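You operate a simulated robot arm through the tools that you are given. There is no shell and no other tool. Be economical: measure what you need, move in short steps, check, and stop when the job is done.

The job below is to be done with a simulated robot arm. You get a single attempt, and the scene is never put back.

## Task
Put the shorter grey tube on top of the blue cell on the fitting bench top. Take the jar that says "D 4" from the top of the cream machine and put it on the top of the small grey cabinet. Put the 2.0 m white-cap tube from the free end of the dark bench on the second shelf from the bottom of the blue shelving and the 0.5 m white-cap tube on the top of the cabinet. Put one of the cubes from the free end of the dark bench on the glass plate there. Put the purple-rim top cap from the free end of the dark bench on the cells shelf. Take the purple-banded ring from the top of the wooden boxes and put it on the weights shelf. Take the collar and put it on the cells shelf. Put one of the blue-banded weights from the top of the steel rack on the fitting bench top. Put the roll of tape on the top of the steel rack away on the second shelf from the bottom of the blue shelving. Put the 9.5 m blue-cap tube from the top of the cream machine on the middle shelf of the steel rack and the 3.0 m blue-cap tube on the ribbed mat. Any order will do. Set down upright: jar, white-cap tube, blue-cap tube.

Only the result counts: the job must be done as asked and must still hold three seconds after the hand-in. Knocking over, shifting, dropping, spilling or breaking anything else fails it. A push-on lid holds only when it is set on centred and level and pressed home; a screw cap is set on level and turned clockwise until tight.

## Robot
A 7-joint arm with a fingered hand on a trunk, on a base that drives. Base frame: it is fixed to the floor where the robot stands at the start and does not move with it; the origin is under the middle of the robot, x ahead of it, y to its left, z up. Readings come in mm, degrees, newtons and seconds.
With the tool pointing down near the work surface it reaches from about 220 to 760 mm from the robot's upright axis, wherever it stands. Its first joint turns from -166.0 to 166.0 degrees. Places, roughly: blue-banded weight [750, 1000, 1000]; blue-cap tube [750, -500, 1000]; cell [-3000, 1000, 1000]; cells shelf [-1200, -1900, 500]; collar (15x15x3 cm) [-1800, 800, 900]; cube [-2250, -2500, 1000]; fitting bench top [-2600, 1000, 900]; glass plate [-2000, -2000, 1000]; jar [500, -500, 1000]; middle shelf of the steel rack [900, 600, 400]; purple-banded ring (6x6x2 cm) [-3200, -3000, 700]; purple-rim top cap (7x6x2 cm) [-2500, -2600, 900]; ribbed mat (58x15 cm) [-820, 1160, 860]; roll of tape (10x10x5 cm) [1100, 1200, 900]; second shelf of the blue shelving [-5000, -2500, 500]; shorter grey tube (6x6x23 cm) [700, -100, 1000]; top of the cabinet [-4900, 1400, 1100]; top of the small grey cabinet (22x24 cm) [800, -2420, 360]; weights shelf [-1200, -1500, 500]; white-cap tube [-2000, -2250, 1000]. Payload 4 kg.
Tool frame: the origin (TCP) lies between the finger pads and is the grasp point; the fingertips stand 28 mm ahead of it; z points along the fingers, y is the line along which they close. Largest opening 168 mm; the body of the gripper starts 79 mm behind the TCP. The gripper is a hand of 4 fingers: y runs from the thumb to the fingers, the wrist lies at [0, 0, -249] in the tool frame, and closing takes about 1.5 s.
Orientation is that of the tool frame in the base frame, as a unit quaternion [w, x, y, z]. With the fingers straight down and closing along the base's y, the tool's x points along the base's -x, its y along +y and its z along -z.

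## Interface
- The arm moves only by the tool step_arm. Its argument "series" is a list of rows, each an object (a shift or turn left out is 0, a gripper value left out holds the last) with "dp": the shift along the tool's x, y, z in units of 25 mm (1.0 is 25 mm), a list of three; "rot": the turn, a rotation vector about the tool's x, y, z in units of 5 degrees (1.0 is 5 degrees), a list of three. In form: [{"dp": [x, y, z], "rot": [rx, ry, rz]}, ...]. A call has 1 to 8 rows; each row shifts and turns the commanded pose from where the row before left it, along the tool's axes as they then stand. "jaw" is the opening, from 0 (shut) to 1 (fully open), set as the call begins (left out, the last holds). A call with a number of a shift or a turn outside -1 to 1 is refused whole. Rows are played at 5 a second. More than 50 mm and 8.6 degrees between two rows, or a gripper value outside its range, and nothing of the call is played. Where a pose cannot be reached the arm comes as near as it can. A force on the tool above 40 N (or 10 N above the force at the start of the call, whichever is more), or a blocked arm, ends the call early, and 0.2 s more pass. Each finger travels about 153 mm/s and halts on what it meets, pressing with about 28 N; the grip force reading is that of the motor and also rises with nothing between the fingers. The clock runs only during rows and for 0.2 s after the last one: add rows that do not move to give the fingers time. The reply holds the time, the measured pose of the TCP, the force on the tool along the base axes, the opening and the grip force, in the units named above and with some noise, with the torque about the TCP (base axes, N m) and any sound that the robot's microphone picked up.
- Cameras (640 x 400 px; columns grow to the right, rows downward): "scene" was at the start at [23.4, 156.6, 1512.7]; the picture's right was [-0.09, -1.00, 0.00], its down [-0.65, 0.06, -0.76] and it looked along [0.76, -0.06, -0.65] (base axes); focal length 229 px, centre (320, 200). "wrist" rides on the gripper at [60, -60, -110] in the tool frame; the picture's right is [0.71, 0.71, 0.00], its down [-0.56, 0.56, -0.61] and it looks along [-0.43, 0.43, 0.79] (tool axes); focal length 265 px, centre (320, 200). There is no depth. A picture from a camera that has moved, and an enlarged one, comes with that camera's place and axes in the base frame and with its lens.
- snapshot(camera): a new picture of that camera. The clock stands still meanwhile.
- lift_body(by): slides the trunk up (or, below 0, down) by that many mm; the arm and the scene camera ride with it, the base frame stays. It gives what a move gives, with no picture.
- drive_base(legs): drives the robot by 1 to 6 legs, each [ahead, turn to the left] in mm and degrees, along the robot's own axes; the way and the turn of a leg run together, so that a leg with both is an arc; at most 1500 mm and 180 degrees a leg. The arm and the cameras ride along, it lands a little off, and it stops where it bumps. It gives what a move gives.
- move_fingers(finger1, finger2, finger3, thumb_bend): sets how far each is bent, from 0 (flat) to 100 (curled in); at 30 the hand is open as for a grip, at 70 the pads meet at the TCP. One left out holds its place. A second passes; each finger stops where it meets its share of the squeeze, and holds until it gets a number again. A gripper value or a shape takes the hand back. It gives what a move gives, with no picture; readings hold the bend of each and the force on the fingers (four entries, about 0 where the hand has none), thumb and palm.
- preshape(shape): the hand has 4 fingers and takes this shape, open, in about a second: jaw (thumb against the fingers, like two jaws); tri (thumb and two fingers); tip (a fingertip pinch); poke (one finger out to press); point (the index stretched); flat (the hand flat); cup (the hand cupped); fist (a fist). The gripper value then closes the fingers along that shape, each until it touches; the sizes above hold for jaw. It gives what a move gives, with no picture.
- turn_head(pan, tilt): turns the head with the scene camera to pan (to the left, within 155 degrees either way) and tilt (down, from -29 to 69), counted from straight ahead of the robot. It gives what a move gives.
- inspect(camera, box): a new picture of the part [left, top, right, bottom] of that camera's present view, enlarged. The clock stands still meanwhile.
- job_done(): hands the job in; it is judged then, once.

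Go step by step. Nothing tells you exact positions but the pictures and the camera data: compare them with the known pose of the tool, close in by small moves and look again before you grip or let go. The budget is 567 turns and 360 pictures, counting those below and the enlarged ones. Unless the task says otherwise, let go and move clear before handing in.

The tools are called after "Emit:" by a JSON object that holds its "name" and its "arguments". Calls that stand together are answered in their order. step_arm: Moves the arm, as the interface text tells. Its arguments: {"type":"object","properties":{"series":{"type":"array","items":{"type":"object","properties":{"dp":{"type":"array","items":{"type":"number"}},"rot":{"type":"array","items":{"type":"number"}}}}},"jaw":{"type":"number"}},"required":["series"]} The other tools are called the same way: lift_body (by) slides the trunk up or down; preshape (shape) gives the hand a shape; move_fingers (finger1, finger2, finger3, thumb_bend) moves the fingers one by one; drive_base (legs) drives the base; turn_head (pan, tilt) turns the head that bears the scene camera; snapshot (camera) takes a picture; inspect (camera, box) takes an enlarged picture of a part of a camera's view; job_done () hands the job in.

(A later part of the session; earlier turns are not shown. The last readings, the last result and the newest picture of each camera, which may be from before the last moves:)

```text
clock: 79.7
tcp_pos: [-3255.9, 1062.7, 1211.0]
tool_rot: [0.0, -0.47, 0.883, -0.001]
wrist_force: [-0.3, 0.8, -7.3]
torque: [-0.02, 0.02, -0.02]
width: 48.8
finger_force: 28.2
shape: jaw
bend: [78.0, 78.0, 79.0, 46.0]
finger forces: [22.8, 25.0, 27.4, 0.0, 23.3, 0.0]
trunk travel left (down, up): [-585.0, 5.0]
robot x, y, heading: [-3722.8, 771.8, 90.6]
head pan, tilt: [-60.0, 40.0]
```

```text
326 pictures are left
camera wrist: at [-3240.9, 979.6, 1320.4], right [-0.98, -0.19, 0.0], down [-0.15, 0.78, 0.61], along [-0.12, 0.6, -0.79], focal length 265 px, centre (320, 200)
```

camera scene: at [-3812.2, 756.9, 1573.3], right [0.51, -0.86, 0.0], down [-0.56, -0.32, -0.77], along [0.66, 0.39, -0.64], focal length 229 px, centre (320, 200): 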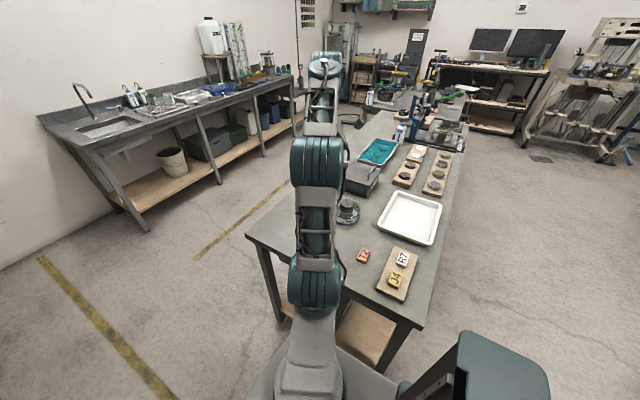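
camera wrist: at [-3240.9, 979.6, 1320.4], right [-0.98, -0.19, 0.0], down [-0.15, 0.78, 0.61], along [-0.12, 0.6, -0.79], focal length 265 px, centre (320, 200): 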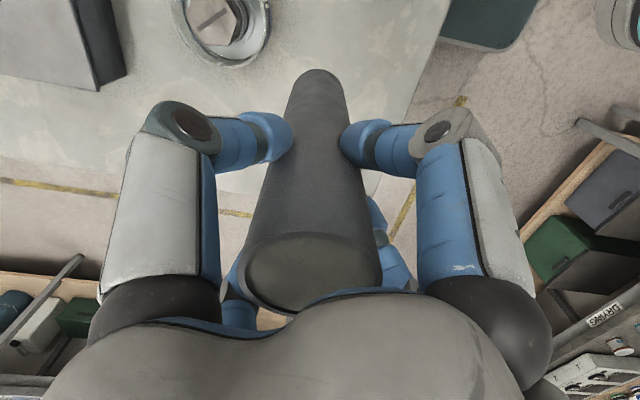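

Emit:
{"name": "inspect", "arguments": {"camera": "scene", "box": [310, 185, 390, 235]}}

```text
8.00 times, centred on (350, 210) of scene
camera zoom: at [-3812.2, 756.9, 1573.3], right [0.51, -0.86, 0.0], down [-0.56, -0.32, -0.77], along [0.66, 0.39, -0.64], focal length 1830 px, centre (80, 120)
```

zoom: 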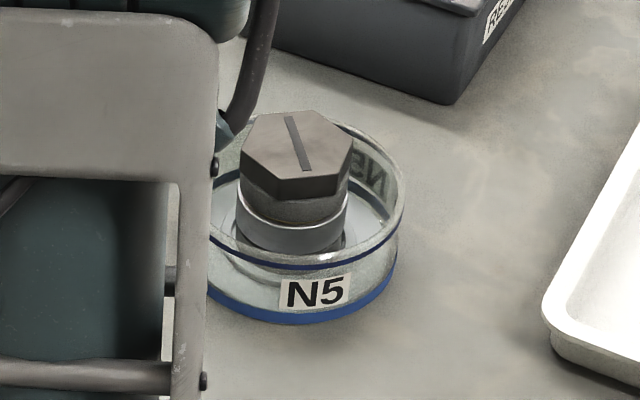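

The hex top reads at about (-3119, 1028, 940), near my reach limit, so I drive 220 mm further along the bench end first.

Emit:
{"name": "drive_base", "arguments": {"legs": [[220, -1]]}}

Emit:
{"name": "step_arm", "arguments": {"series": [{"dp": [1, -0.2, 0]}, {"dp": [1, -0.2, 0]}, {"dp": [1, -0.2, 0]}, {"dp": [1, -0.2, 0]}, {"dp": [1, -0.2, 0]}, {"dp": [1, -0.2, 0]}]}}

Emit:
{"name": "snapshot", "arguments": {"camera": "wrist"}}

Emit:
{"name": "snapshot", "arguments": {"camera": "scene"}}

```text
clock: 81.4
tcp_pos: [-3250.3, 1273.9, 1208.9]
tool_rot: [0.0, -0.463, 0.886, 0.0]
wrist_force: [0.2, 0.1, -6.8]
torque: [-0.02, 0.03, -0.04]
width: 48.4
finger_force: 27.6
shape: jaw
bend: [78.0, 78.0, 79.0, 46.0]
finger forces: [22.9, 24.9, 27.3, 0.0, 23.3, 0.0]
trunk travel left (down, up): [-585.0, 5.0]
robot x, y, heading: [-3721.9, 993.3, 89.4]
head pan, tilt: [-60.0, 40.0]
```

```text
clock: 82.8
tcp_pos: [-3314.6, 1134.3, 1212.7]
tool_rot: [0.0, -0.463, 0.886, 0.001]
wrist_force: [0.0, -0.1, -7.3]
torque: [0.01, 0.05, -0.01]
width: 48.4
finger_force: 28.0
shape: jaw
bend: [78.0, 78.0, 79.0, 46.0]
finger forces: [23.1, 24.7, 27.5, 0.0, 23.4, 0.0]
trunk travel left (down, up): [-585.0, 5.0]
robot x, y, heading: [-3722.9, 994.3, 89.4]
head pan, tilt: [-60.0, 40.0]
```

```text
324 pictures are left
camera wrist: at [-3300.2, 1050.6, 1322.5], right [-0.98, -0.18, 0.0], down [-0.14, 0.78, 0.61], along [-0.11, 0.6, -0.79], focal length 265 px, centre (320, 200)
```

wrist: 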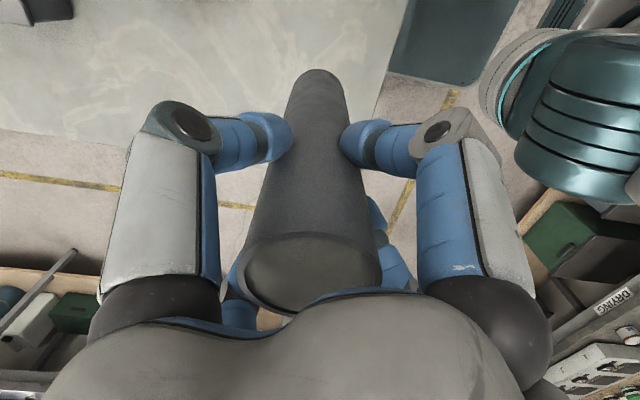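

```text
323 pictures are left
camera scene: at [-3813.4, 975.8, 1573.2], right [0.49, -0.87, 0.0], down [-0.56, -0.32, -0.77], along [0.67, 0.38, -0.64], focal length 229 px, centre (320, 200)
```

scene: 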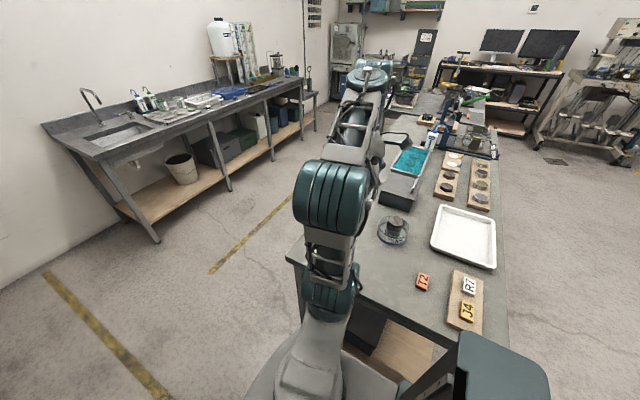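

Emit:
{"name": "inspect", "arguments": {"camera": "scene", "box": [353, 203, 433, 253]}}

```text
8.00 times, centred on (393, 228) of scene
camera zoom: at [-3813.4, 975.8, 1573.2], right [0.49, -0.87, 0.0], down [-0.56, -0.32, -0.77], along [0.67, 0.38, -0.64], focal length 1830 px, centre (-264, -24)
```

zoom: 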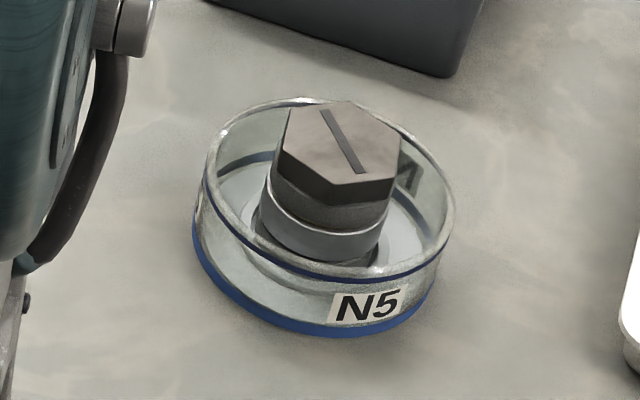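

Hex top refined: (-3127, 1027, 947). I move the tube over it, lowering 40 mm on the way.

Emit:
{"name": "step_arm", "arguments": {"series": [{"dp": [-0.096, -0.956, 0.2]}, {"dp": [-0.086, -0.956, 0.2]}, {"dp": [-0.086, -0.956, 0.2]}, {"dp": [-0.086, -0.956, 0.2]}, {"dp": [-0.086, -0.956, 0.2]}, {"dp": [-0.086, -0.956, 0.2]}, {"dp": [-0.086, -0.956, 0.2]}, {"dp": [-0.086, -0.956, 0.2]}]}}

Emit:
{"name": "step_arm", "arguments": {"series": [{"dp": [-0.086, -0.956, 0]}, {}]}}

Emit:
{"name": "inspect", "arguments": {"camera": "scene", "box": [333, 163, 453, 238]}}

Emit:
{"name": "snapshot", "arguments": {"camera": "wrist"}}

```text
clock: 84.6
tcp_pos: [-3146.8, 1036.5, 1171.3]
tool_rot: [-0.001, -0.464, 0.886, 0.0]
wrist_force: [0.1, -0.1, -7.8]
torque: [-0.06, 0.0, 0.01]
width: 48.5
finger_force: 27.9
shape: jaw
bend: [78.0, 78.0, 79.0, 46.0]
finger forces: [22.9, 24.9, 28.1, 0.0, 23.6, 0.0]
trunk travel left (down, up): [-585.0, 5.0]
robot x, y, heading: [-3724.7, 990.5, 89.5]
head pan, tilt: [-60.0, 40.0]
```

```text
clock: 85.2
tcp_pos: [-3125.8, 1026.6, 1171.9]
tool_rot: [0.0, -0.464, 0.886, 0.0]
wrist_force: [-0.3, -0.3, -6.2]
torque: [0.01, 0.05, 0.01]
width: 48.4
finger_force: 28.0
shape: jaw
bend: [78.0, 78.0, 79.0, 46.0]
finger forces: [22.8, 24.9, 28.2, 0.1, 23.7, 0.0]
trunk travel left (down, up): [-585.0, 5.0]
robot x, y, heading: [-3722.3, 995.8, 89.4]
head pan, tilt: [-60.0, 40.0]
```

```text
5.33 times, centred on (393, 200) of scene
camera zoom: at [-3812.9, 976.4, 1573.3], right [0.49, -0.87, 0.0], down [-0.56, -0.32, -0.77], along [0.67, 0.38, -0.64], focal length 1220 px, centre (-69, 197)
```

zoom: 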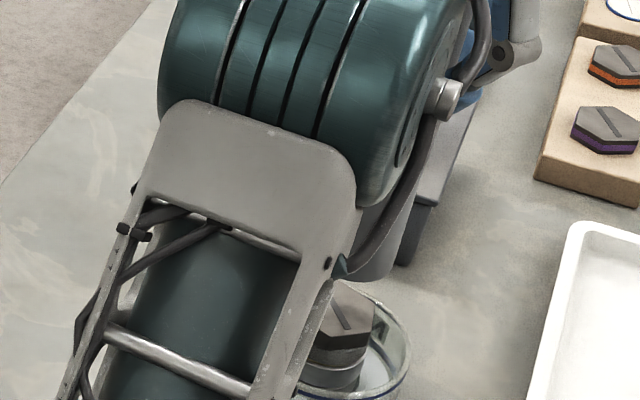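

```text
320 pictures are left
camera wrist: at [-3111.4, 943.0, 1281.2], right [-0.98, -0.18, 0.0], down [-0.14, 0.78, 0.61], along [-0.11, 0.6, -0.79], focal length 265 px, centre (320, 200)
```

wrist: 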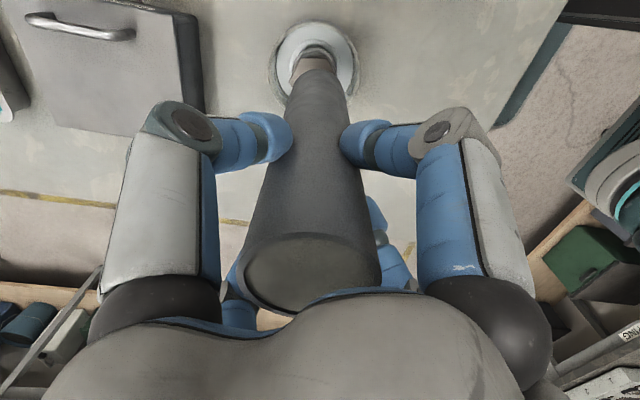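

The wrist view suggests the cell centre is ~4 mm +x and ~8 mm −y of the tube's foot. I correct and lower most of the way.

Emit:
{"name": "step_arm", "arguments": {"series": [{"dp": [0.17, -0.31, 0]}, {"dp": [0, 0, 0.5]}, {"dp": [0, 0, 0.5]}, {}]}}

Emit:
{"name": "snapshot", "arguments": {"camera": "wrist"}}

Emit:
{"name": "turn_head", "arguments": {"pan": -90, "tilt": 40}}

Emit:
{"name": "snapshot", "arguments": {"camera": "scene"}}

```text
clock: 86.2
tcp_pos: [-3122.2, 1017.6, 1147.0]
tool_rot: [-0.001, -0.463, 0.887, 0.0]
wrist_force: [0.5, -0.4, -6.7]
torque: [0.0, 0.05, -0.03]
width: 48.7
finger_force: 27.8
shape: jaw
bend: [78.0, 78.0, 79.0, 46.0]
finger forces: [22.8, 24.9, 28.3, 0.0, 23.7, 0.1]
trunk travel left (down, up): [-585.0, 5.0]
robot x, y, heading: [-3722.4, 991.4, 89.4]
head pan, tilt: [-60.0, 40.0]
```

```text
319 pictures are left
camera wrist: at [-3107.1, 934.5, 1255.8], right [-0.98, -0.18, 0.0], down [-0.14, 0.78, 0.61], along [-0.11, 0.6, -0.79], focal length 265 px, centre (320, 200)
```

wrist: 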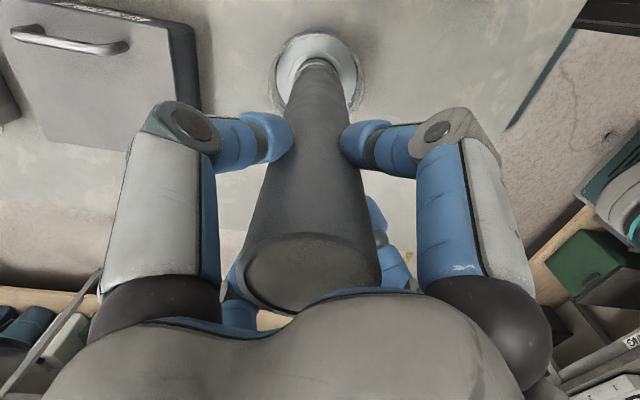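

```text
clock: 87.2
tcp_pos: [-3122.5, 1018.7, 1145.7]
tool_rot: [-0.001, -0.463, 0.886, -0.001]
wrist_force: [-0.4, 0.0, -6.7]
torque: [0.0, 0.03, -0.01]
width: 48.6
finger_force: 27.7
shape: jaw
bend: [78.0, 78.0, 79.0, 46.0]
finger forces: [22.7, 24.8, 28.3, 0.0, 23.7, 0.1]
trunk travel left (down, up): [-585.0, 5.0]
robot x, y, heading: [-3722.9, 991.9, 89.5]
head pan, tilt: [-90.0, 40.0]
```

```text
318 pictures are left
camera scene: at [-3801.6, 933.7, 1573.3], right [-0.01, -1.0, 0.0], down [-0.64, 0.01, -0.77], along [0.77, -0.01, -0.64], focal length 229 px, centre (320, 200)
```

scene: 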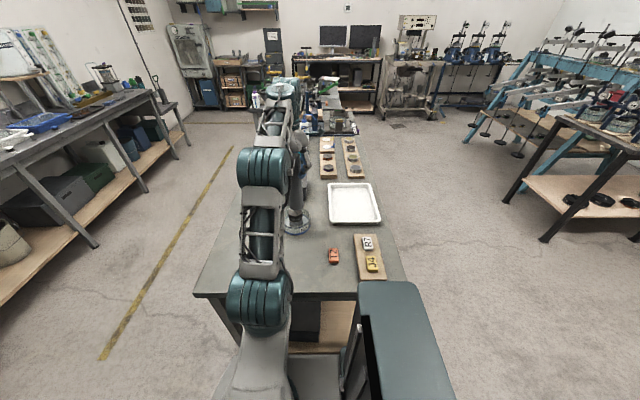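

Emit:
{"name": "inspect", "arguments": {"camera": "scene", "box": [260, 185, 340, 235]}}

Emit:
{"name": "inspect", "arguments": {"camera": "wrist", "box": [260, 20, 380, 95]}}

```text
8.00 times, centred on (300, 210) of scene
camera zoom: at [-3801.6, 933.7, 1573.3], right [-0.01, -1.0, 0.0], down [-0.64, 0.01, -0.77], along [0.77, -0.01, -0.64], focal length 1830 px, centre (480, 120)
```

zoom: 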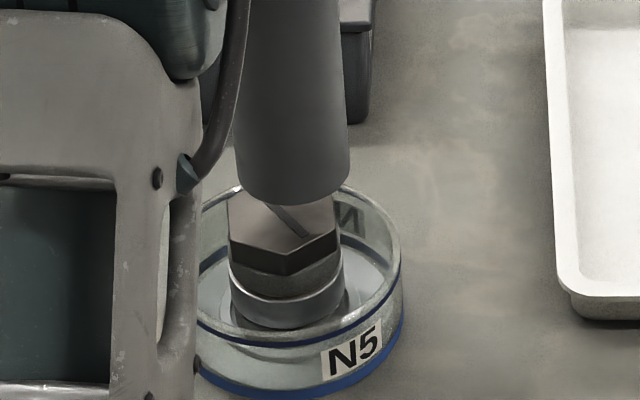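

```text
5.33 times, centred on (320, 58) of wrist
camera zoom: at [-3107.1, 934.5, 1255.8], right [-0.98, -0.18, 0.0], down [-0.14, 0.78, 0.61], along [-0.11, 0.6, -0.79], focal length 1416 px, centre (320, 960)
```

zoom: 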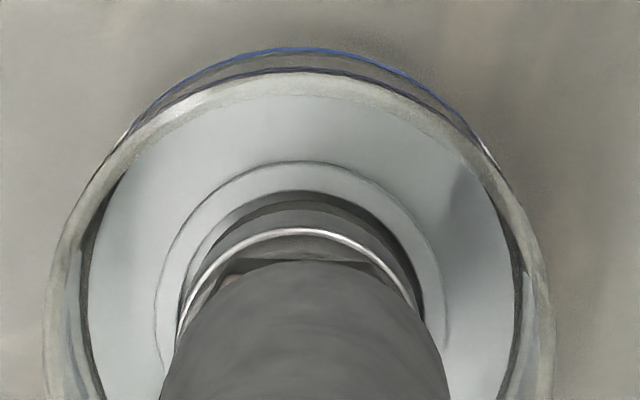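

Alignment is within about 3 mm; a tiny correction, then I lower until contact.

Emit:
{"name": "step_arm", "arguments": {"series": [{"dp": [-0.12, 0.04, 0]}, {"dp": [0, 0, 0.3]}, {"dp": [0, 0, 0.1]}, {"dp": [0, 0, 0.1]}, {}]}}

Emit:
{"name": "inspect", "arguments": {"camera": "scene", "box": [260, 185, 340, 235]}}

```text
clock: 88.3
tcp_pos: [-3121.5, 1022.1, 1133.2]
tool_rot: [-0.001, -0.463, 0.886, -0.001]
wrist_force: [0.4, 0.1, -7.0]
torque: [-0.01, 0.01, -0.01]
width: 48.4
finger_force: 27.8
shape: jaw
bend: [78.0, 78.0, 79.0, 46.0]
finger forces: [22.8, 24.8, 28.5, 0.0, 23.6, 0.0]
trunk travel left (down, up): [-585.0, 5.0]
robot x, y, heading: [-3723.1, 992.6, 89.6]
head pan, tilt: [-90.0, 40.0]
```

```text
8.00 times, centred on (300, 210) of scene
camera zoom: at [-3801.6, 933.6, 1573.3], right [-0.01, -1.0, 0.0], down [-0.64, 0.01, -0.77], along [0.77, -0.01, -0.64], focal length 1830 px, centre (480, 120)
```

zoom: 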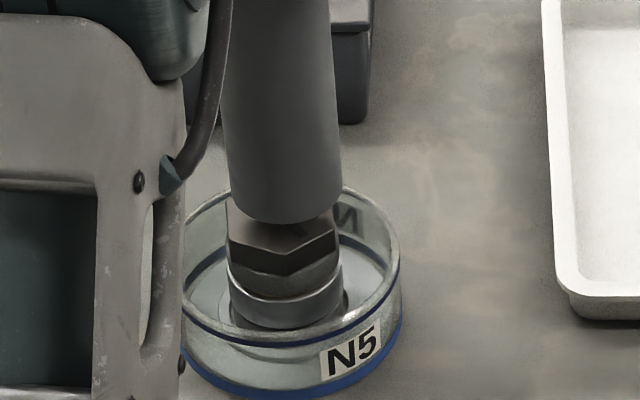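

Emit:
{"name": "step_arm", "arguments": {"series": [{"dp": [0, 0, 0.25]}, {"dp": [0, 0, 0.25]}, {"dp": [0, 0, 0.1]}, {}]}}

Emit:
{"name": "step_arm", "arguments": {"series": [{"dp": [0, 0, 0.06]}, {"dp": [0, 0, 0.06]}, {}]}}

Emit:
{"name": "inspect", "arguments": {"camera": "scene", "box": [260, 185, 340, 235]}}

```text
clock: 89.3
tcp_pos: [-3121.4, 1021.5, 1119.4]
tool_rot: [0.0, -0.463, 0.887, 0.0]
wrist_force: [0.6, -0.2, -6.4]
torque: [-0.04, 0.03, 0.04]
width: 48.5
finger_force: 28.0
shape: jaw
bend: [78.0, 78.0, 79.0, 46.0]
finger forces: [22.7, 24.8, 28.4, 0.1, 23.7, 0.0]
trunk travel left (down, up): [-585.0, 5.0]
robot x, y, heading: [-3723.1, 990.7, 89.5]
head pan, tilt: [-90.0, 40.0]
```

```text
clock: 90.2
tcp_pos: [-3121.4, 1023.0, 1115.4]
tool_rot: [-0.001, -0.463, 0.886, 0.0]
wrist_force: [-0.1, 0.7, -6.8]
torque: [-0.05, 0.02, 0.05]
width: 48.4
finger_force: 27.8
shape: jaw
bend: [78.0, 78.0, 79.0, 46.0]
finger forces: [22.8, 24.8, 28.4, 0.0, 23.8, 0.1]
trunk travel left (down, up): [-585.0, 5.0]
robot x, y, heading: [-3724.1, 991.9, 89.6]
head pan, tilt: [-90.0, 40.0]
```

```text
8.00 times, centred on (300, 210) of scene
camera zoom: at [-3801.6, 933.6, 1573.3], right [-0.01, -1.0, 0.0], down [-0.64, 0.01, -0.77], along [0.77, -0.01, -0.64], focal length 1830 px, centre (480, 120)
```

zoom: 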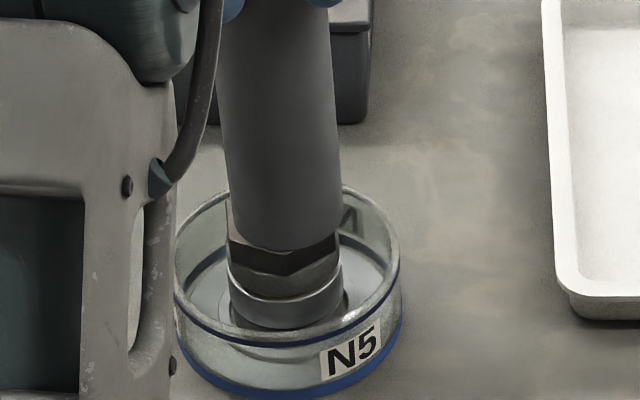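

Emit:
{"name": "step_arm", "arguments": {"series": [{"dp": [0, 0, 0.06]}, {"dp": [0, 0, 0.06]}, {}]}}

Emit:
{"name": "step_arm", "arguments": {"series": [{"dp": [0, 0, 0.05]}, {"dp": [0, 0, 0.05]}, {}]}}

Emit:
{"name": "inspect", "arguments": {"camera": "scene", "box": [260, 185, 340, 235]}}

```text
clock: 91.0
tcp_pos: [-3122.0, 1021.7, 1114.1]
tool_rot: [0.002, -0.464, 0.886, -0.001]
wrist_force: [0.6, -0.7, 9.4]
torque: [0.14, -0.03, 0.0]
width: 48.8
finger_force: 28.1
shape: jaw
bend: [78.0, 78.0, 79.0, 46.0]
finger forces: [24.1, 26.8, 29.8, 0.0, 25.2, 0.0]
trunk travel left (down, up): [-585.0, 5.0]
robot x, y, heading: [-3724.3, 990.5, 89.2]
head pan, tilt: [-90.0, 40.0]
```

```text
clock: 91.8
tcp_pos: [-3122.9, 1020.8, 1112.2]
tool_rot: [0.003, -0.463, 0.886, -0.002]
wrist_force: [4.4, -3.1, 36.2]
torque: [0.23, -0.25, -0.08]
width: 49.4
finger_force: 27.7
shape: jaw
bend: [79.0, 79.0, 79.0, 46.0]
finger forces: [27.6, 30.0, 32.8, 0.0, 29.1, 0.1]
trunk travel left (down, up): [-585.0, 5.0]
robot x, y, heading: [-3719.7, 991.2, 89.5]
head pan, tilt: [-90.0, 40.0]
```

```text
8.00 times, centred on (300, 210) of scene
camera zoom: at [-3805.4, 932.9, 1573.4], right [-0.01, -1.0, 0.0], down [-0.64, 0.01, -0.77], along [0.77, -0.01, -0.64], focal length 1830 px, centre (480, 120)
```

zoom: 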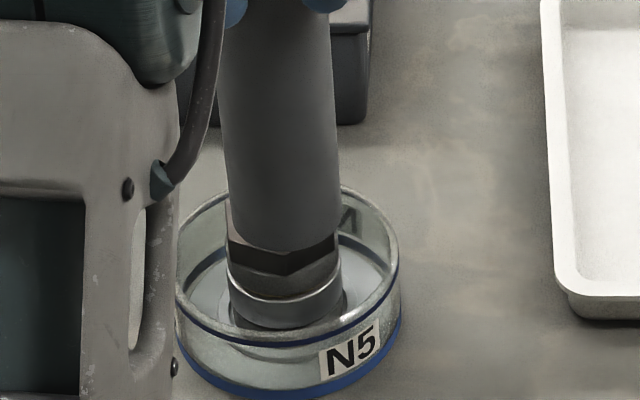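

Contact made. I ease off the force, then open gently.

Emit:
{"name": "step_arm", "arguments": {"series": [{"dp": [0, 0, -0.08]}, {}]}}

Emit:
{"name": "step_arm", "arguments": {"series": [{}, {}, {}, {}, {}], "jaw": 0.6}}

Emit:
{"name": "snapshot", "arguments": {"camera": "wrist"}}

Emit:
{"name": "inspect", "arguments": {"camera": "scene", "box": [240, 135, 360, 235]}}

```text
clock: 92.3
tcp_pos: [-3122.6, 1021.9, 1113.1]
tool_rot: [0.002, -0.463, 0.886, -0.001]
wrist_force: [5.0, -3.0, 30.9]
torque: [0.2, -0.37, -0.09]
width: 49.6
finger_force: 28.0
shape: jaw
bend: [79.0, 79.0, 79.0, 46.0]
finger forces: [27.0, 29.2, 32.6, 0.0, 29.2, 0.0]
trunk travel left (down, up): [-585.0, 5.0]
robot x, y, heading: [-3725.3, 990.8, 89.2]
head pan, tilt: [-90.0, 40.0]
```

```text
clock: 93.5
tcp_pos: [-3122.5, 1022.2, 1111.5]
tool_rot: [-0.001, -0.464, 0.886, -0.001]
wrist_force: [0.3, 0.0, 0.1]
torque: [0.0, -0.01, -0.04]
width: 100.0
finger_force: 0.0
shape: jaw
bend: [30.0, 30.0, 30.0, 30.0]
finger forces: [0.0, 0.0, 0.0, 0.0, 0.0, 0.0]
trunk travel left (down, up): [-585.0, 5.0]
robot x, y, heading: [-3722.6, 996.2, 89.6]
head pan, tilt: [-90.0, 40.0]
```

```text
312 pictures are left
camera wrist: at [-3107.4, 938.3, 1221.5], right [-0.98, -0.18, 0.0], down [-0.14, 0.78, 0.61], along [-0.11, 0.6, -0.79], focal length 265 px, centre (320, 200)
```

wrist: 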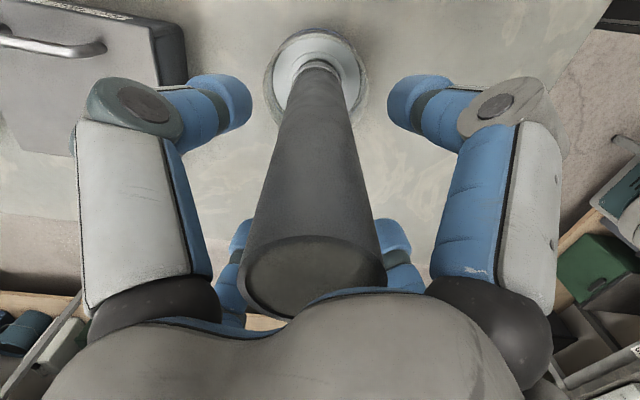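

```text
4.00 times, centred on (300, 185) of scene
camera zoom: at [-3802.3, 933.5, 1573.2], right [-0.01, -1.0, 0.0], down [-0.64, 0.01, -0.77], along [0.77, -0.01, -0.64], focal length 915 px, centre (400, 260)
```

zoom: 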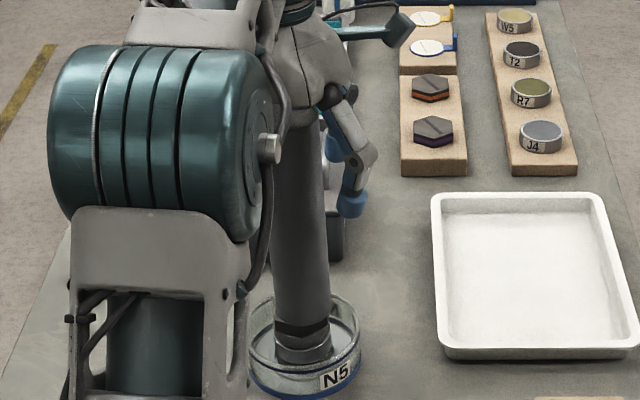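

The tube stands on the cell. I rise clear and swing the hand back toward the robot's front.

Emit:
{"name": "step_arm", "arguments": {"series": [{"dp": [0, 0, -1]}, {"dp": [0, 0, -1]}, {"dp": [0, 0, -1]}, {"dp": [0, 0, -0.9]}]}}

Emit:
{"name": "step_arm", "arguments": {"series": [{"dp": [0, 1, 0]}, {"dp": [0, 1, 0]}, {"dp": [0, 1, 0]}, {"dp": [0, 1, 0]}, {"dp": [0, 1, 0]}, {"dp": [0, 1, 0]}, {"dp": [0, 1, 0]}, {"dp": [0, 1, 0]}]}}

Emit:
{"name": "snapshot", "arguments": {"camera": "scene"}}

```text
clock: 94.5
tcp_pos: [-3132.6, 1020.7, 1198.3]
tool_rot: [0.0, -0.463, 0.886, 0.0]
wrist_force: [0.6, 0.4, -0.1]
torque: [0.0, 0.02, 0.0]
width: 100.6
finger_force: 0.1
shape: jaw
bend: [30.0, 30.0, 30.0, 30.0]
finger forces: [0.0, 0.1, 0.0, 0.0, 0.1, 0.0]
out of reach, approached as far as the arm can: row 4
trunk travel left (down, up): [-585.0, 5.0]
robot x, y, heading: [-3722.9, 996.4, 89.6]
head pan, tilt: [-90.0, 40.0]
```

```text
clock: 96.3
tcp_pos: [-3296.0, 1133.8, 1196.5]
tool_rot: [0.0, -0.463, 0.886, 0.0]
wrist_force: [-0.2, 0.6, -0.3]
torque: [0.0, -0.01, 0.0]
width: 100.5
finger_force: 0.0
shape: jaw
bend: [30.0, 30.0, 30.0, 30.0]
finger forces: [0.0, 0.0, 0.1, 0.0, 0.0, 0.0]
trunk travel left (down, up): [-585.0, 5.0]
robot x, y, heading: [-3724.4, 995.1, 89.6]
head pan, tilt: [-90.0, 40.0]
```

```text
310 pictures are left
camera scene: at [-3802.9, 933.7, 1573.2], right [-0.01, -1.0, 0.0], down [-0.64, 0.01, -0.77], along [0.77, -0.01, -0.64], focal length 229 px, centre (320, 200)
```

scene: 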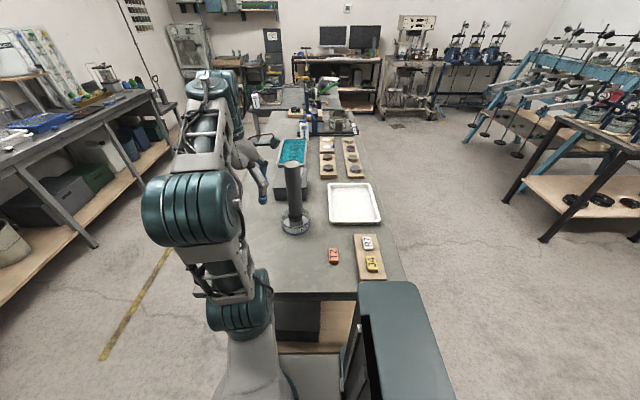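

Emit:
{"name": "step_arm", "arguments": {"series": [{"dp": [0, 1, 0]}, {"dp": [0, 1, 0]}, {"dp": [0, 1, 0]}, {"dp": [0, 1, 0]}, {"dp": [0, 1, 0]}, {"dp": [0, 1, 0]}, {"dp": [0, 1, 0]}, {"dp": [0, 1, 0]}]}}

Emit:
{"name": "drive_base", "arguments": {"legs": [[-1040, 0], [0, -90], [1500, 0], [350, 0]]}}

Emit:
{"name": "turn_head", "arguments": {"pan": 80, "tilt": 40}}

Emit:
{"name": "snapshot", "arguments": {"camera": "scene"}}

```text
clock: 98.2
tcp_pos: [-3462.1, 1248.9, 1198.6]
tool_rot: [0.001, -0.463, 0.886, -0.001]
wrist_force: [0.0, -0.5, -0.5]
torque: [0.02, -0.01, -0.01]
width: 100.4
finger_force: 0.1
shape: jaw
bend: [30.0, 30.0, 30.0, 30.0]
finger forces: [0.0, 0.1, 0.0, 0.1, 0.0, 0.0]
trunk travel left (down, up): [-585.0, 5.0]
robot x, y, heading: [-3720.9, 992.1, 89.4]
head pan, tilt: [-90.0, 40.0]
```

```text
clock: 116.1
tcp_pos: [-1629.2, -257.3, 1198.5]
tool_rot: [-0.001, 0.284, 0.959, -0.001]
wrist_force: [0.7, 1.0, 1.1]
torque: [-0.01, 0.01, -0.01]
width: 100.2
finger_force: 0.0
shape: jaw
bend: [30.0, 30.0, 30.0, 30.0]
finger forces: [0.0, 0.0, 0.1, 0.0, 0.0, 0.0]
trunk travel left (down, up): [-585.0, 5.0]
robot x, y, heading: [-1895.9, -1.6, 1.5]
head pan, tilt: [-90.0, 40.0]
```

```text
clock: 118.7
tcp_pos: [-1630.0, -257.8, 1196.4]
tool_rot: [-0.001, 0.284, 0.959, 0.0]
wrist_force: [0.5, 0.2, 0.5]
torque: [0.0, 0.0, 0.01]
width: 100.1
finger_force: 0.2
shape: jaw
bend: [30.0, 30.0, 30.0, 30.0]
finger forces: [0.1, 0.0, 0.1, 0.0, 0.0, 0.0]
trunk travel left (down, up): [-585.0, 5.0]
robot x, y, heading: [-1896.1, -5.7, 1.5]
head pan, tilt: [80.0, 40.0]
```

```text
309 pictures are left
camera scene: at [-1946.7, 241.3, 1573.2], right [0.99, -0.15, 0.0], down [-0.1, -0.64, -0.77], along [0.12, 0.76, -0.64], focal length 229 px, centre (320, 200)
```

scene: 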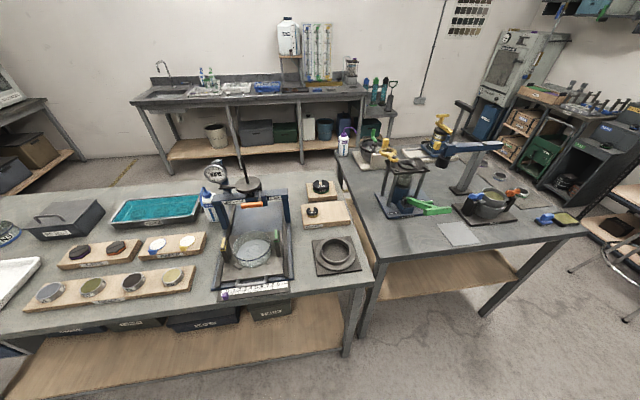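

Emit:
{"name": "inspect", "arguments": {"camera": "scene", "box": [290, 225, 386, 285]}}

Emit:
{"name": "drive_base", "arguments": {"legs": [[90, 0], [0, 88.5], [200, 0]]}}

Emit:
{"name": "turn_head", "arguments": {"pan": 0, "tilt": 50}}

Emit:
{"name": "snapshot", "arguments": {"camera": "scene"}}

```text
6.67 times, centred on (338, 255) of scene
camera zoom: at [-1946.7, 241.3, 1573.2], right [0.99, -0.15, 0.0], down [-0.1, -0.64, -0.77], along [0.12, 0.76, -0.64], focal length 1525 px, centre (200, -167)
```

zoom: 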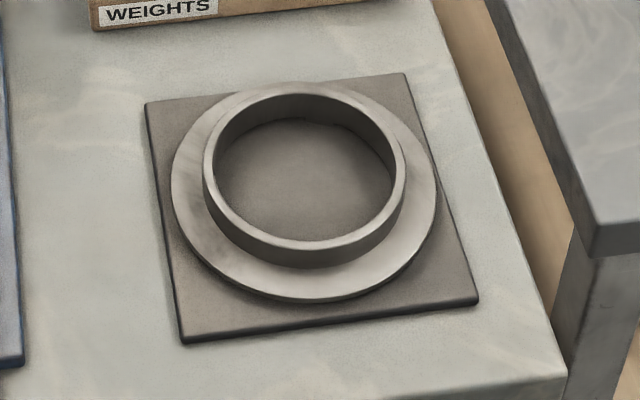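

```text
clock: 124.8
tcp_pos: [-1546.5, 461.0, 1196.8]
tool_rot: [-0.001, -0.47, 0.883, -0.001]
wrist_force: [0.2, 0.2, 0.2]
torque: [-0.03, -0.01, -0.01]
width: 100.3
finger_force: 0.1
shape: jaw
bend: [30.0, 30.0, 30.0, 30.0]
finger forces: [0.0, 0.1, 0.1, 0.0, 0.0, 0.0]
trunk travel left (down, up): [-585.0, 5.0]
robot x, y, heading: [-1806.3, 202.3, 90.4]
head pan, tilt: [80.0, 40.0]
```

```text
clock: 126.3
tcp_pos: [-1546.9, 461.5, 1197.4]
tool_rot: [0.0, -0.469, 0.883, 0.0]
wrist_force: [-0.7, 0.8, -0.5]
torque: [0.02, 0.01, 0.0]
width: 100.4
finger_force: 0.2
shape: jaw
bend: [30.0, 30.0, 30.0, 30.0]
finger forces: [0.0, 0.1, 0.0, 0.1, 0.0, 0.1]
trunk travel left (down, up): [-585.0, 5.0]
robot x, y, heading: [-1804.3, 200.9, 90.5]
head pan, tilt: [0.0, 50.0]
```

```text
307 pictures are left
camera scene: at [-1969.3, 217.9, 1559.1], right [1.0, 0.01, 0.0], down [0.0, -0.77, -0.64], along [0.0, 0.64, -0.77], focal length 229 px, centre (320, 200)
```

scene: 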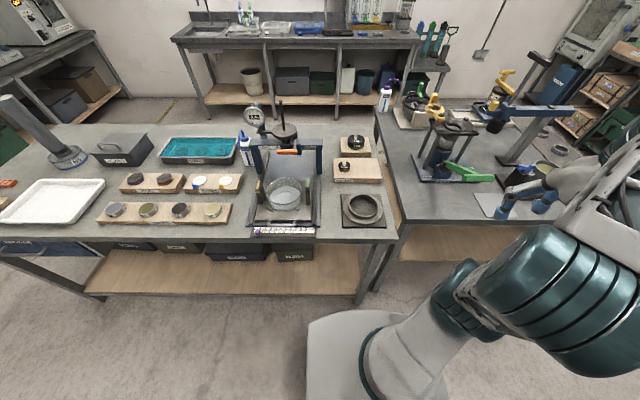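

The collar is a 114 mm ring on a 150 mm flange at about (-1812, 742). I move the hand over it, open wide.

Emit:
{"name": "step_arm", "arguments": {"series": [{"dp": [-0.22, 1, 0]}, {"dp": [-0.22, 1, 0]}, {"dp": [-0.22, 1, 0]}, {"dp": [-0.22, 1, 0]}, {"dp": [-0.22, 1, 0]}, {"dp": [-0.22, 1, 0]}, {"dp": [-0.22, 1, 0]}, {"dp": [-0.22, 1, 0]}], "jaw": 1}}

Emit:
{"name": "step_arm", "arguments": {"series": [{"dp": [-0.22, 1, 0]}, {"dp": [-0.22, 1, 0]}, {"dp": [-0.22, 1, 0]}, {"dp": [-0.22, 1, 0]}, {"dp": [-0.22, 1, 0]}, {"dp": [-0.22, 1, 0]}, {"dp": [-0.22, 1, 0]}]}}

Emit:
{"name": "lift_body", "arguments": {"by": -150}}

Emit:
{"name": "snapshot", "arguments": {"camera": "wrist"}}

Emit:
{"name": "snapshot", "arguments": {"camera": "scene"}}

```text
clock: 128.1
tcp_pos: [-1687.4, 610.1, 1198.1]
tool_rot: [0.0, -0.469, 0.883, -0.001]
wrist_force: [-0.2, 0.0, 0.4]
torque: [0.01, -0.04, -0.02]
width: 167.9
finger_force: 0.1
shape: jaw
bend: [30.0, 30.0, 30.0, 30.0]
finger forces: [0.0, 0.0, 0.0, 0.1, 0.0, 0.0]
trunk travel left (down, up): [-585.0, 5.0]
robot x, y, heading: [-1805.9, 200.0, 90.2]
head pan, tilt: [0.0, 50.0]
```

```text
clock: 129.7
tcp_pos: [-1811.9, 740.6, 1197.1]
tool_rot: [-0.001, -0.47, 0.883, -0.001]
wrist_force: [0.0, -0.3, 0.6]
torque: [0.03, 0.0, 0.02]
width: 167.9
finger_force: 0.1
shape: jaw
bend: [30.0, 30.0, 30.0, 30.0]
finger forces: [0.0, 0.0, 0.0, 0.1, 0.1, 0.0]
trunk travel left (down, up): [-585.0, 5.0]
robot x, y, heading: [-1801.5, 199.9, 90.4]
head pan, tilt: [0.0, 50.0]
```

```text
clock: 131.5
tcp_pos: [-1811.7, 740.6, 1047.0]
tool_rot: [0.0, -0.47, 0.883, 0.0]
wrist_force: [-0.6, 0.2, -0.4]
torque: [0.01, -0.01, 0.04]
width: 167.9
finger_force: 0.0
shape: jaw
bend: [30.0, 30.0, 30.0, 30.0]
finger forces: [0.0, 0.1, 0.0, 0.0, 0.0, 0.0]
trunk travel left (down, up): [-435.0, 155.0]
robot x, y, heading: [-1804.6, 201.8, 90.2]
head pan, tilt: [0.0, 50.0]
```

```text
306 pictures are left
camera wrist: at [-1795.8, 656.4, 1157.1], right [-0.98, -0.19, 0.0], down [-0.15, 0.78, 0.61], along [-0.12, 0.6, -0.79], focal length 265 px, centre (320, 200)
```

wrist: 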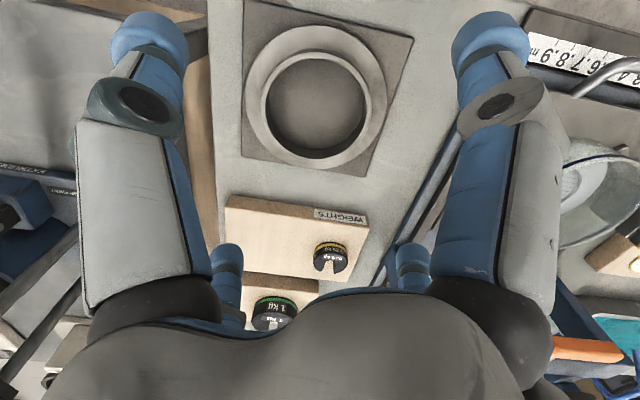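

```text
305 pictures are left
camera scene: at [-1969.3, 217.9, 1409.1], right [1.0, 0.01, 0.0], down [0.0, -0.77, -0.64], along [0.0, 0.64, -0.77], focal length 229 px, centre (320, 200)
```

scene: 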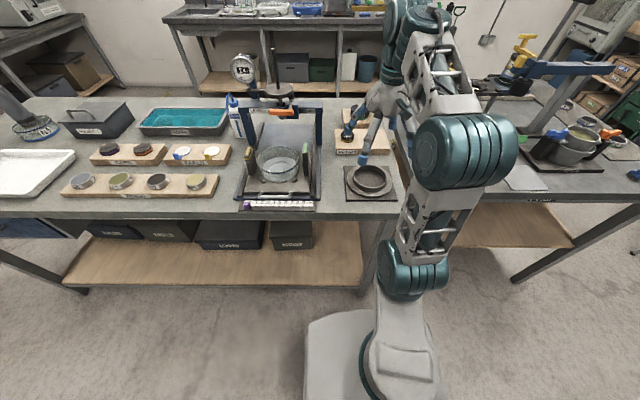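

Emit:
{"name": "step_arm", "arguments": {"series": [{"dp": [-0.09, -0.13, 1]}, {"dp": [0, 0, 1]}, {"dp": [0, 0, 1]}]}}

Emit:
{"name": "snapshot", "arguments": {"camera": "wrist"}}

Emit:
{"name": "inspect", "arguments": {"camera": "scene", "box": [320, 130, 416, 210]}}

```text
clock: 132.3
tcp_pos: [-1807.7, 740.3, 971.0]
tool_rot: [0.0, -0.47, 0.883, 0.0]
wrist_force: [-0.1, -0.2, 1.1]
torque: [-0.01, 0.03, -0.04]
width: 168.1
finger_force: 0.0
shape: jaw
bend: [30.0, 30.0, 30.0, 30.0]
finger forces: [0.0, 0.0, 0.1, 0.0, 0.0, 0.0]
trunk travel left (down, up): [-435.0, 155.0]
robot x, y, heading: [-1800.9, 201.6, 90.2]
head pan, tilt: [0.0, 50.0]
```

```text
304 pictures are left
camera wrist: at [-1791.6, 656.7, 1081.4], right [-0.98, -0.19, 0.0], down [-0.15, 0.77, 0.61], along [-0.12, 0.6, -0.79], focal length 265 px, centre (320, 200)
```

wrist: 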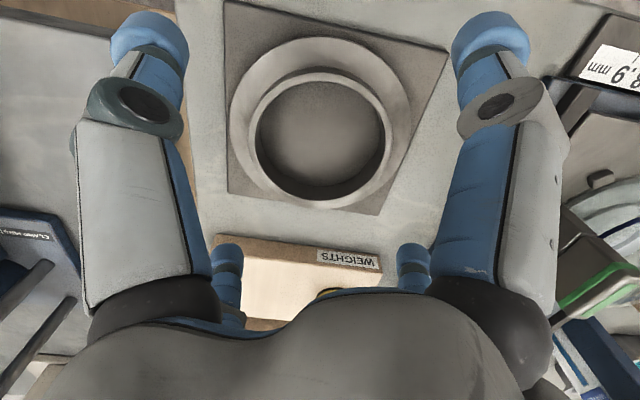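

```text
5.00 times, centred on (368, 170) of scene
camera zoom: at [-1969.3, 218.0, 1409.1], right [1.0, 0.01, 0.0], down [0.0, -0.77, -0.64], along [0.0, 0.64, -0.77], focal length 1143 px, centre (80, 350)
```

zoom: 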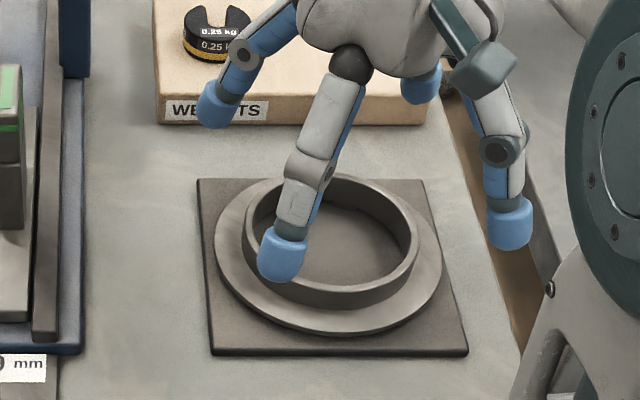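

Emit:
{"name": "step_arm", "arguments": {"series": [{"dp": [-0.21, 0.21, 1]}, {"dp": [0, 0, 1]}, {"dp": [0, 0, 0.6]}, {}]}}

Emit:
{"name": "snapshot", "arguments": {"camera": "wrist"}}

Emit:
{"name": "inspect", "arguments": {"camera": "scene", "box": [320, 130, 416, 210]}}

```text
clock: 133.3
tcp_pos: [-1808.4, 748.0, 905.9]
tool_rot: [0.0, -0.47, 0.883, -0.001]
wrist_force: [0.1, 0.0, 0.3]
torque: [0.0, -0.01, 0.02]
width: 167.8
finger_force: 0.2
shape: jaw
bend: [30.0, 30.0, 30.0, 30.0]
finger forces: [0.0, 0.0, 0.1, 0.0, 0.1, 0.0]
trunk travel left (down, up): [-435.0, 155.0]
robot x, y, heading: [-1803.6, 200.7, 90.1]
head pan, tilt: [0.0, 50.0]
```

```text
302 pictures are left
camera wrist: at [-1793.4, 664.3, 1015.4], right [-0.98, -0.19, 0.0], down [-0.15, 0.78, 0.61], along [-0.12, 0.6, -0.79], focal length 265 px, centre (320, 200)
```

wrist: 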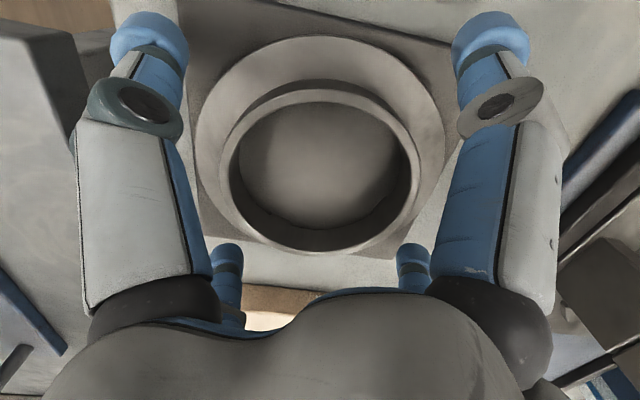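

```text
5.00 times, centred on (368, 170) of scene
camera zoom: at [-1969.3, 218.1, 1409.0], right [1.0, 0.01, 0.0], down [0.0, -0.77, -0.64], along [0.0, 0.64, -0.77], focal length 1143 px, centre (80, 350)
```

zoom: 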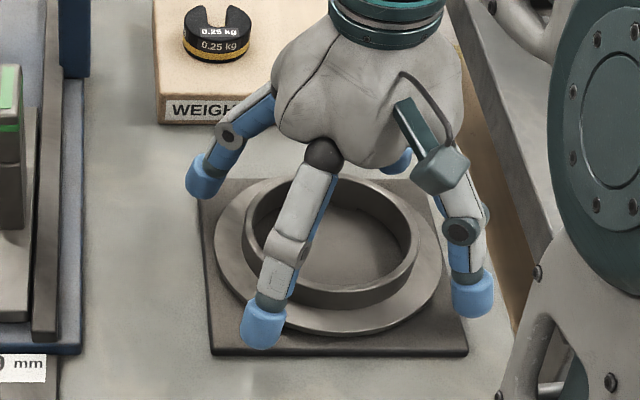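

Emit:
{"name": "step_arm", "arguments": {"series": [{"dp": [0.04, 0, 0.4]}, {}]}}

Emit:
{"name": "step_arm", "arguments": {"series": [{}, {}, {}], "jaw": 0.8}}

Emit:
{"name": "inspect", "arguments": {"camera": "scene", "box": [320, 130, 416, 210]}}

```text
clock: 133.9
tcp_pos: [-1810.0, 746.0, 897.0]
tool_rot: [0.0, -0.469, 0.883, -0.001]
wrist_force: [1.0, 0.3, -0.9]
torque: [0.01, -0.05, 0.03]
width: 168.1
finger_force: 0.0
shape: jaw
bend: [30.0, 30.0, 30.0, 30.0]
finger forces: [0.1, 0.1, 0.0, 0.0, 0.1, 0.0]
trunk travel left (down, up): [-435.0, 155.0]
robot x, y, heading: [-1807.9, 199.2, 90.7]
head pan, tilt: [0.0, 50.0]
```

```text
clock: 134.7
tcp_pos: [-1809.8, 746.8, 896.6]
tool_rot: [-0.001, -0.469, 0.883, -0.001]
wrist_force: [0.0, -0.1, -1.4]
torque: [-0.05, 0.0, 0.02]
width: 135.8
finger_force: 0.1
shape: jaw
bend: [23.0, 22.0, 21.0, 23.0]
finger forces: [0.1, 1.5, 1.7, 0.0, 0.6, 0.1]
trunk travel left (down, up): [-435.0, 155.0]
robot x, y, heading: [-1803.1, 204.2, 90.3]
head pan, tilt: [0.0, 50.0]
```

```text
5.00 times, centred on (368, 170) of scene
camera zoom: at [-1969.3, 218.1, 1409.0], right [1.0, 0.01, 0.0], down [0.0, -0.77, -0.64], along [0.0, 0.64, -0.77], focal length 1143 px, centre (80, 350)
```

zoom: 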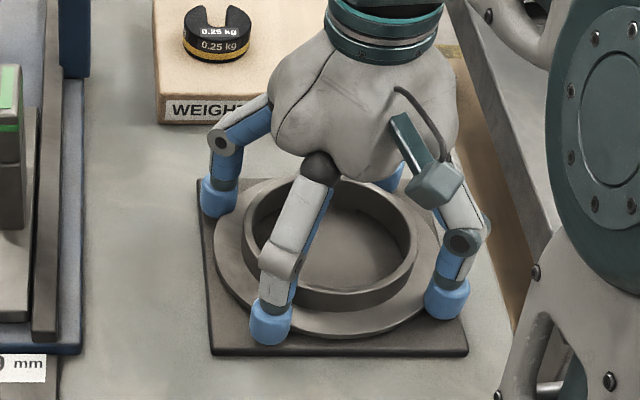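

Emit:
{"name": "step_arm", "arguments": {"series": [{"dp": [0, 0, -0.12]}, {}]}}

Emit:
{"name": "step_arm", "arguments": {"series": [{}, {}, {}, {}], "jaw": 0.6}}

Emit:
{"name": "inspect", "arguments": {"camera": "scene", "box": [320, 130, 416, 210]}}

```text
clock: 135.3
tcp_pos: [-1808.8, 746.8, 899.6]
tool_rot: [0.0, -0.469, 0.883, 0.0]
wrist_force: [-0.4, 1.1, -0.7]
torque: [0.01, -0.01, -0.02]
width: 135.7
finger_force: 0.1
shape: jaw
bend: [23.0, 22.0, 21.0, 23.0]
finger forces: [0.0, 1.2, 1.2, 0.0, 0.1, 0.0]
trunk travel left (down, up): [-435.0, 155.0]
robot x, y, heading: [-1806.7, 199.5, 90.5]
head pan, tilt: [0.0, 50.0]
```

```text
clock: 136.3
tcp_pos: [-1808.7, 746.1, 902.6]
tool_rot: [0.001, -0.469, 0.883, 0.003]
wrist_force: [2.0, 4.4, 37.5]
torque: [-0.09, 1.17, 0.0]
width: 120.1
finger_force: 28.3
shape: jaw
bend: [28.0, 25.0, 23.0, 23.0]
finger forces: [26.4, 36.6, 24.0, 0.0, 23.9, 0.1]
trunk travel left (down, up): [-435.0, 155.0]
robot x, y, heading: [-1803.2, 200.9, 90.5]
head pan, tilt: [0.0, 50.0]
```

```text
5.00 times, centred on (368, 170) of scene
camera zoom: at [-1968.9, 215.5, 1409.5], right [1.0, 0.0, 0.0], down [0.0, -0.76, -0.64], along [0.0, 0.64, -0.76], focal length 1143 px, centre (80, 350)
```

zoom: 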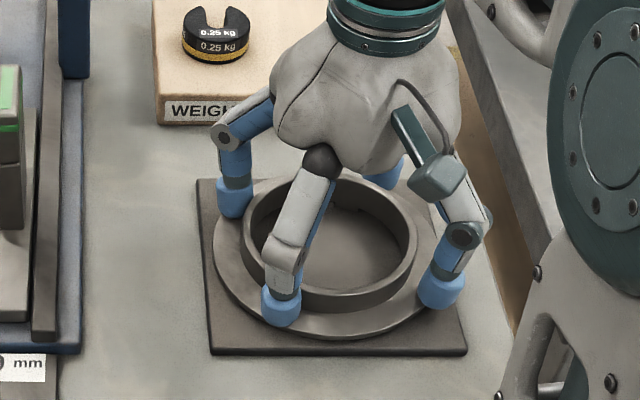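

The tips bear on the flange; I raise a little so they slide onto the ring wall.

Emit:
{"name": "step_arm", "arguments": {"series": [{"dp": [0, 0, -0.1]}, {"dp": [0, 0, -0.1]}, {}, {}]}}

Emit:
{"name": "inspect", "arguments": {"camera": "scene", "box": [320, 130, 416, 210]}}

```text
clock: 137.3
tcp_pos: [-1808.7, 746.7, 904.3]
tool_rot: [0.0, -0.47, 0.883, -0.002]
wrist_force: [-1.3, 3.0, 6.2]
torque: [0.25, 0.08, 0.08]
width: 108.7
finger_force: 27.7
shape: jaw
bend: [28.0, 26.0, 29.0, 28.0]
finger forces: [28.0, 28.1, 30.5, 0.0, 26.0, 0.0]
trunk travel left (down, up): [-435.0, 155.0]
robot x, y, heading: [-1802.3, 203.4, 90.3]
head pan, tilt: [0.0, 50.0]
```

```text
5.00 times, centred on (368, 170) of scene
camera zoom: at [-1969.4, 217.7, 1408.8], right [1.0, 0.01, 0.0], down [0.0, -0.77, -0.64], along [0.0, 0.64, -0.77], focal length 1143 px, centre (80, 350)
```

zoom: 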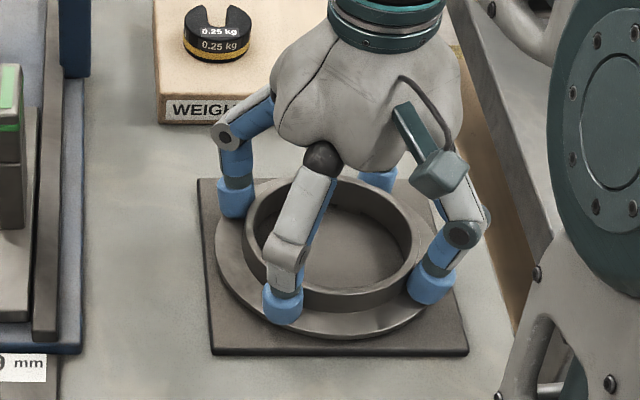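

Emit:
{"name": "step_arm", "arguments": {"series": [{}, {"dp": [0, 0, -0.3]}, {"dp": [0, 0, -0.5]}, {}], "jaw": 0.3}}

Emit:
{"name": "inspect", "arguments": {"camera": "scene", "box": [320, 130, 416, 210]}}

```text
clock: 138.3
tcp_pos: [-1809.0, 747.0, 923.8]
tool_rot: [0.0, -0.47, 0.883, -0.002]
wrist_force: [0.4, 0.6, -1.8]
torque: [0.01, -0.03, -0.02]
width: 109.0
finger_force: 28.0
shape: jaw
bend: [28.0, 26.0, 29.0, 28.0]
finger forces: [26.0, 27.4, 25.2, 0.1, 24.3, 0.0]
trunk travel left (down, up): [-435.0, 155.0]
robot x, y, heading: [-1804.7, 199.4, 90.7]
head pan, tilt: [0.0, 50.0]
```

```text
5.00 times, centred on (368, 170) of scene
camera zoom: at [-1969.3, 218.1, 1409.0], right [1.0, 0.0, 0.0], down [0.0, -0.77, -0.64], along [0.0, 0.64, -0.77], focal length 1143 px, centre (80, 350)
```

zoom: 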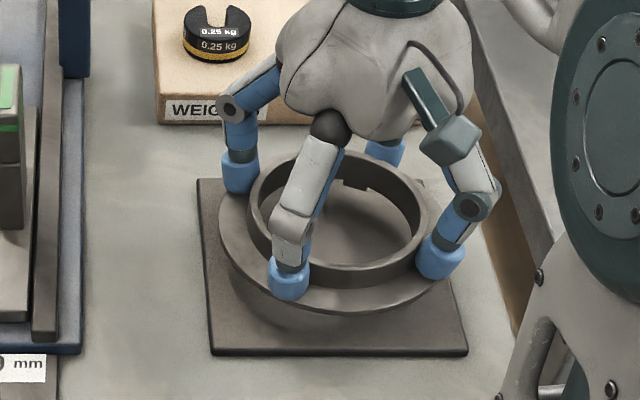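

Lifted. I raise it, back off and drive to view the blue loading frame.

Emit:
{"name": "step_arm", "arguments": {"series": [{"dp": [0, 0, -1]}, {"dp": [0, 0, -1]}, {"dp": [0, 0, -1]}, {"dp": [0, 0, -1]}]}}

Emit:
{"name": "drive_base", "arguments": {"legs": [[-350, 0], [0, -90], [600, 0], [0, -90]]}}

Emit:
{"name": "turn_head", "arguments": {"pan": 0, "tilt": 25}}

Emit:
{"name": "snapshot", "arguments": {"camera": "scene"}}

```text
clock: 139.3
tcp_pos: [-1808.7, 747.4, 1025.2]
tool_rot: [0.0, -0.47, 0.883, -0.001]
wrist_force: [-0.3, -0.5, -1.9]
torque: [-0.03, 0.01, 0.02]
width: 108.8
finger_force: 28.6
shape: jaw
bend: [28.0, 27.0, 29.0, 28.0]
finger forces: [24.7, 26.3, 24.4, 0.0, 23.6, 0.0]
trunk travel left (down, up): [-435.0, 155.0]
robot x, y, heading: [-1804.8, 202.9, 90.4]
head pan, tilt: [0.0, 50.0]
```

```text
clock: 152.2
tcp_pos: [-1206.3, -700.8, 1025.6]
tool_rot: [0.0, 0.882, 0.471, 0.001]
wrist_force: [0.1, 0.3, -1.8]
torque: [0.0, 0.0, 0.01]
width: 108.7
finger_force: 27.8
shape: jaw
bend: [28.0, 27.0, 29.0, 28.0]
finger forces: [23.2, 26.1, 24.4, 0.0, 23.8, 0.0]
trunk travel left (down, up): [-435.0, 155.0]
robot x, y, heading: [-1214.2, -153.0, -89.7]
head pan, tilt: [0.0, 50.0]
```

```text
clock: 153.1
tcp_pos: [-1204.4, -702.0, 1025.0]
tool_rot: [-0.001, 0.882, 0.471, 0.001]
wrist_force: [0.0, -0.2, -1.2]
torque: [-0.01, 0.0, -0.01]
width: 108.7
finger_force: 27.5
shape: jaw
bend: [28.0, 27.0, 29.0, 28.0]
finger forces: [23.2, 26.2, 24.2, 0.1, 23.6, 0.2]
trunk travel left (down, up): [-435.0, 155.0]
robot x, y, heading: [-1210.5, -153.6, -89.5]
head pan, tilt: [0.0, 25.0]
```

```text
296 pictures are left
camera scene: at [-1048.6, -184.3, 1446.5], right [-1.0, -0.01, 0.0], down [0.0, 0.42, -0.91], along [0.01, -0.91, -0.42], focal length 229 px, centre (320, 200)
```

scene: 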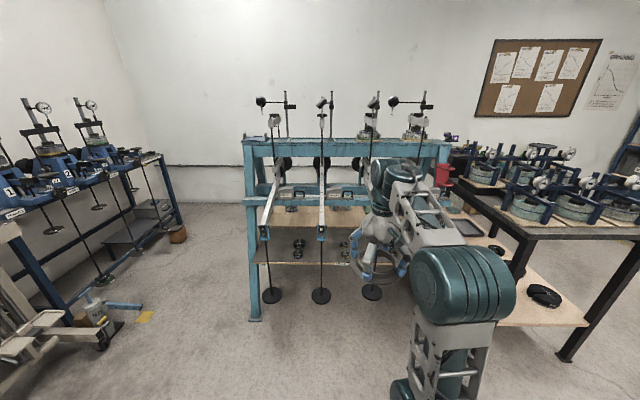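

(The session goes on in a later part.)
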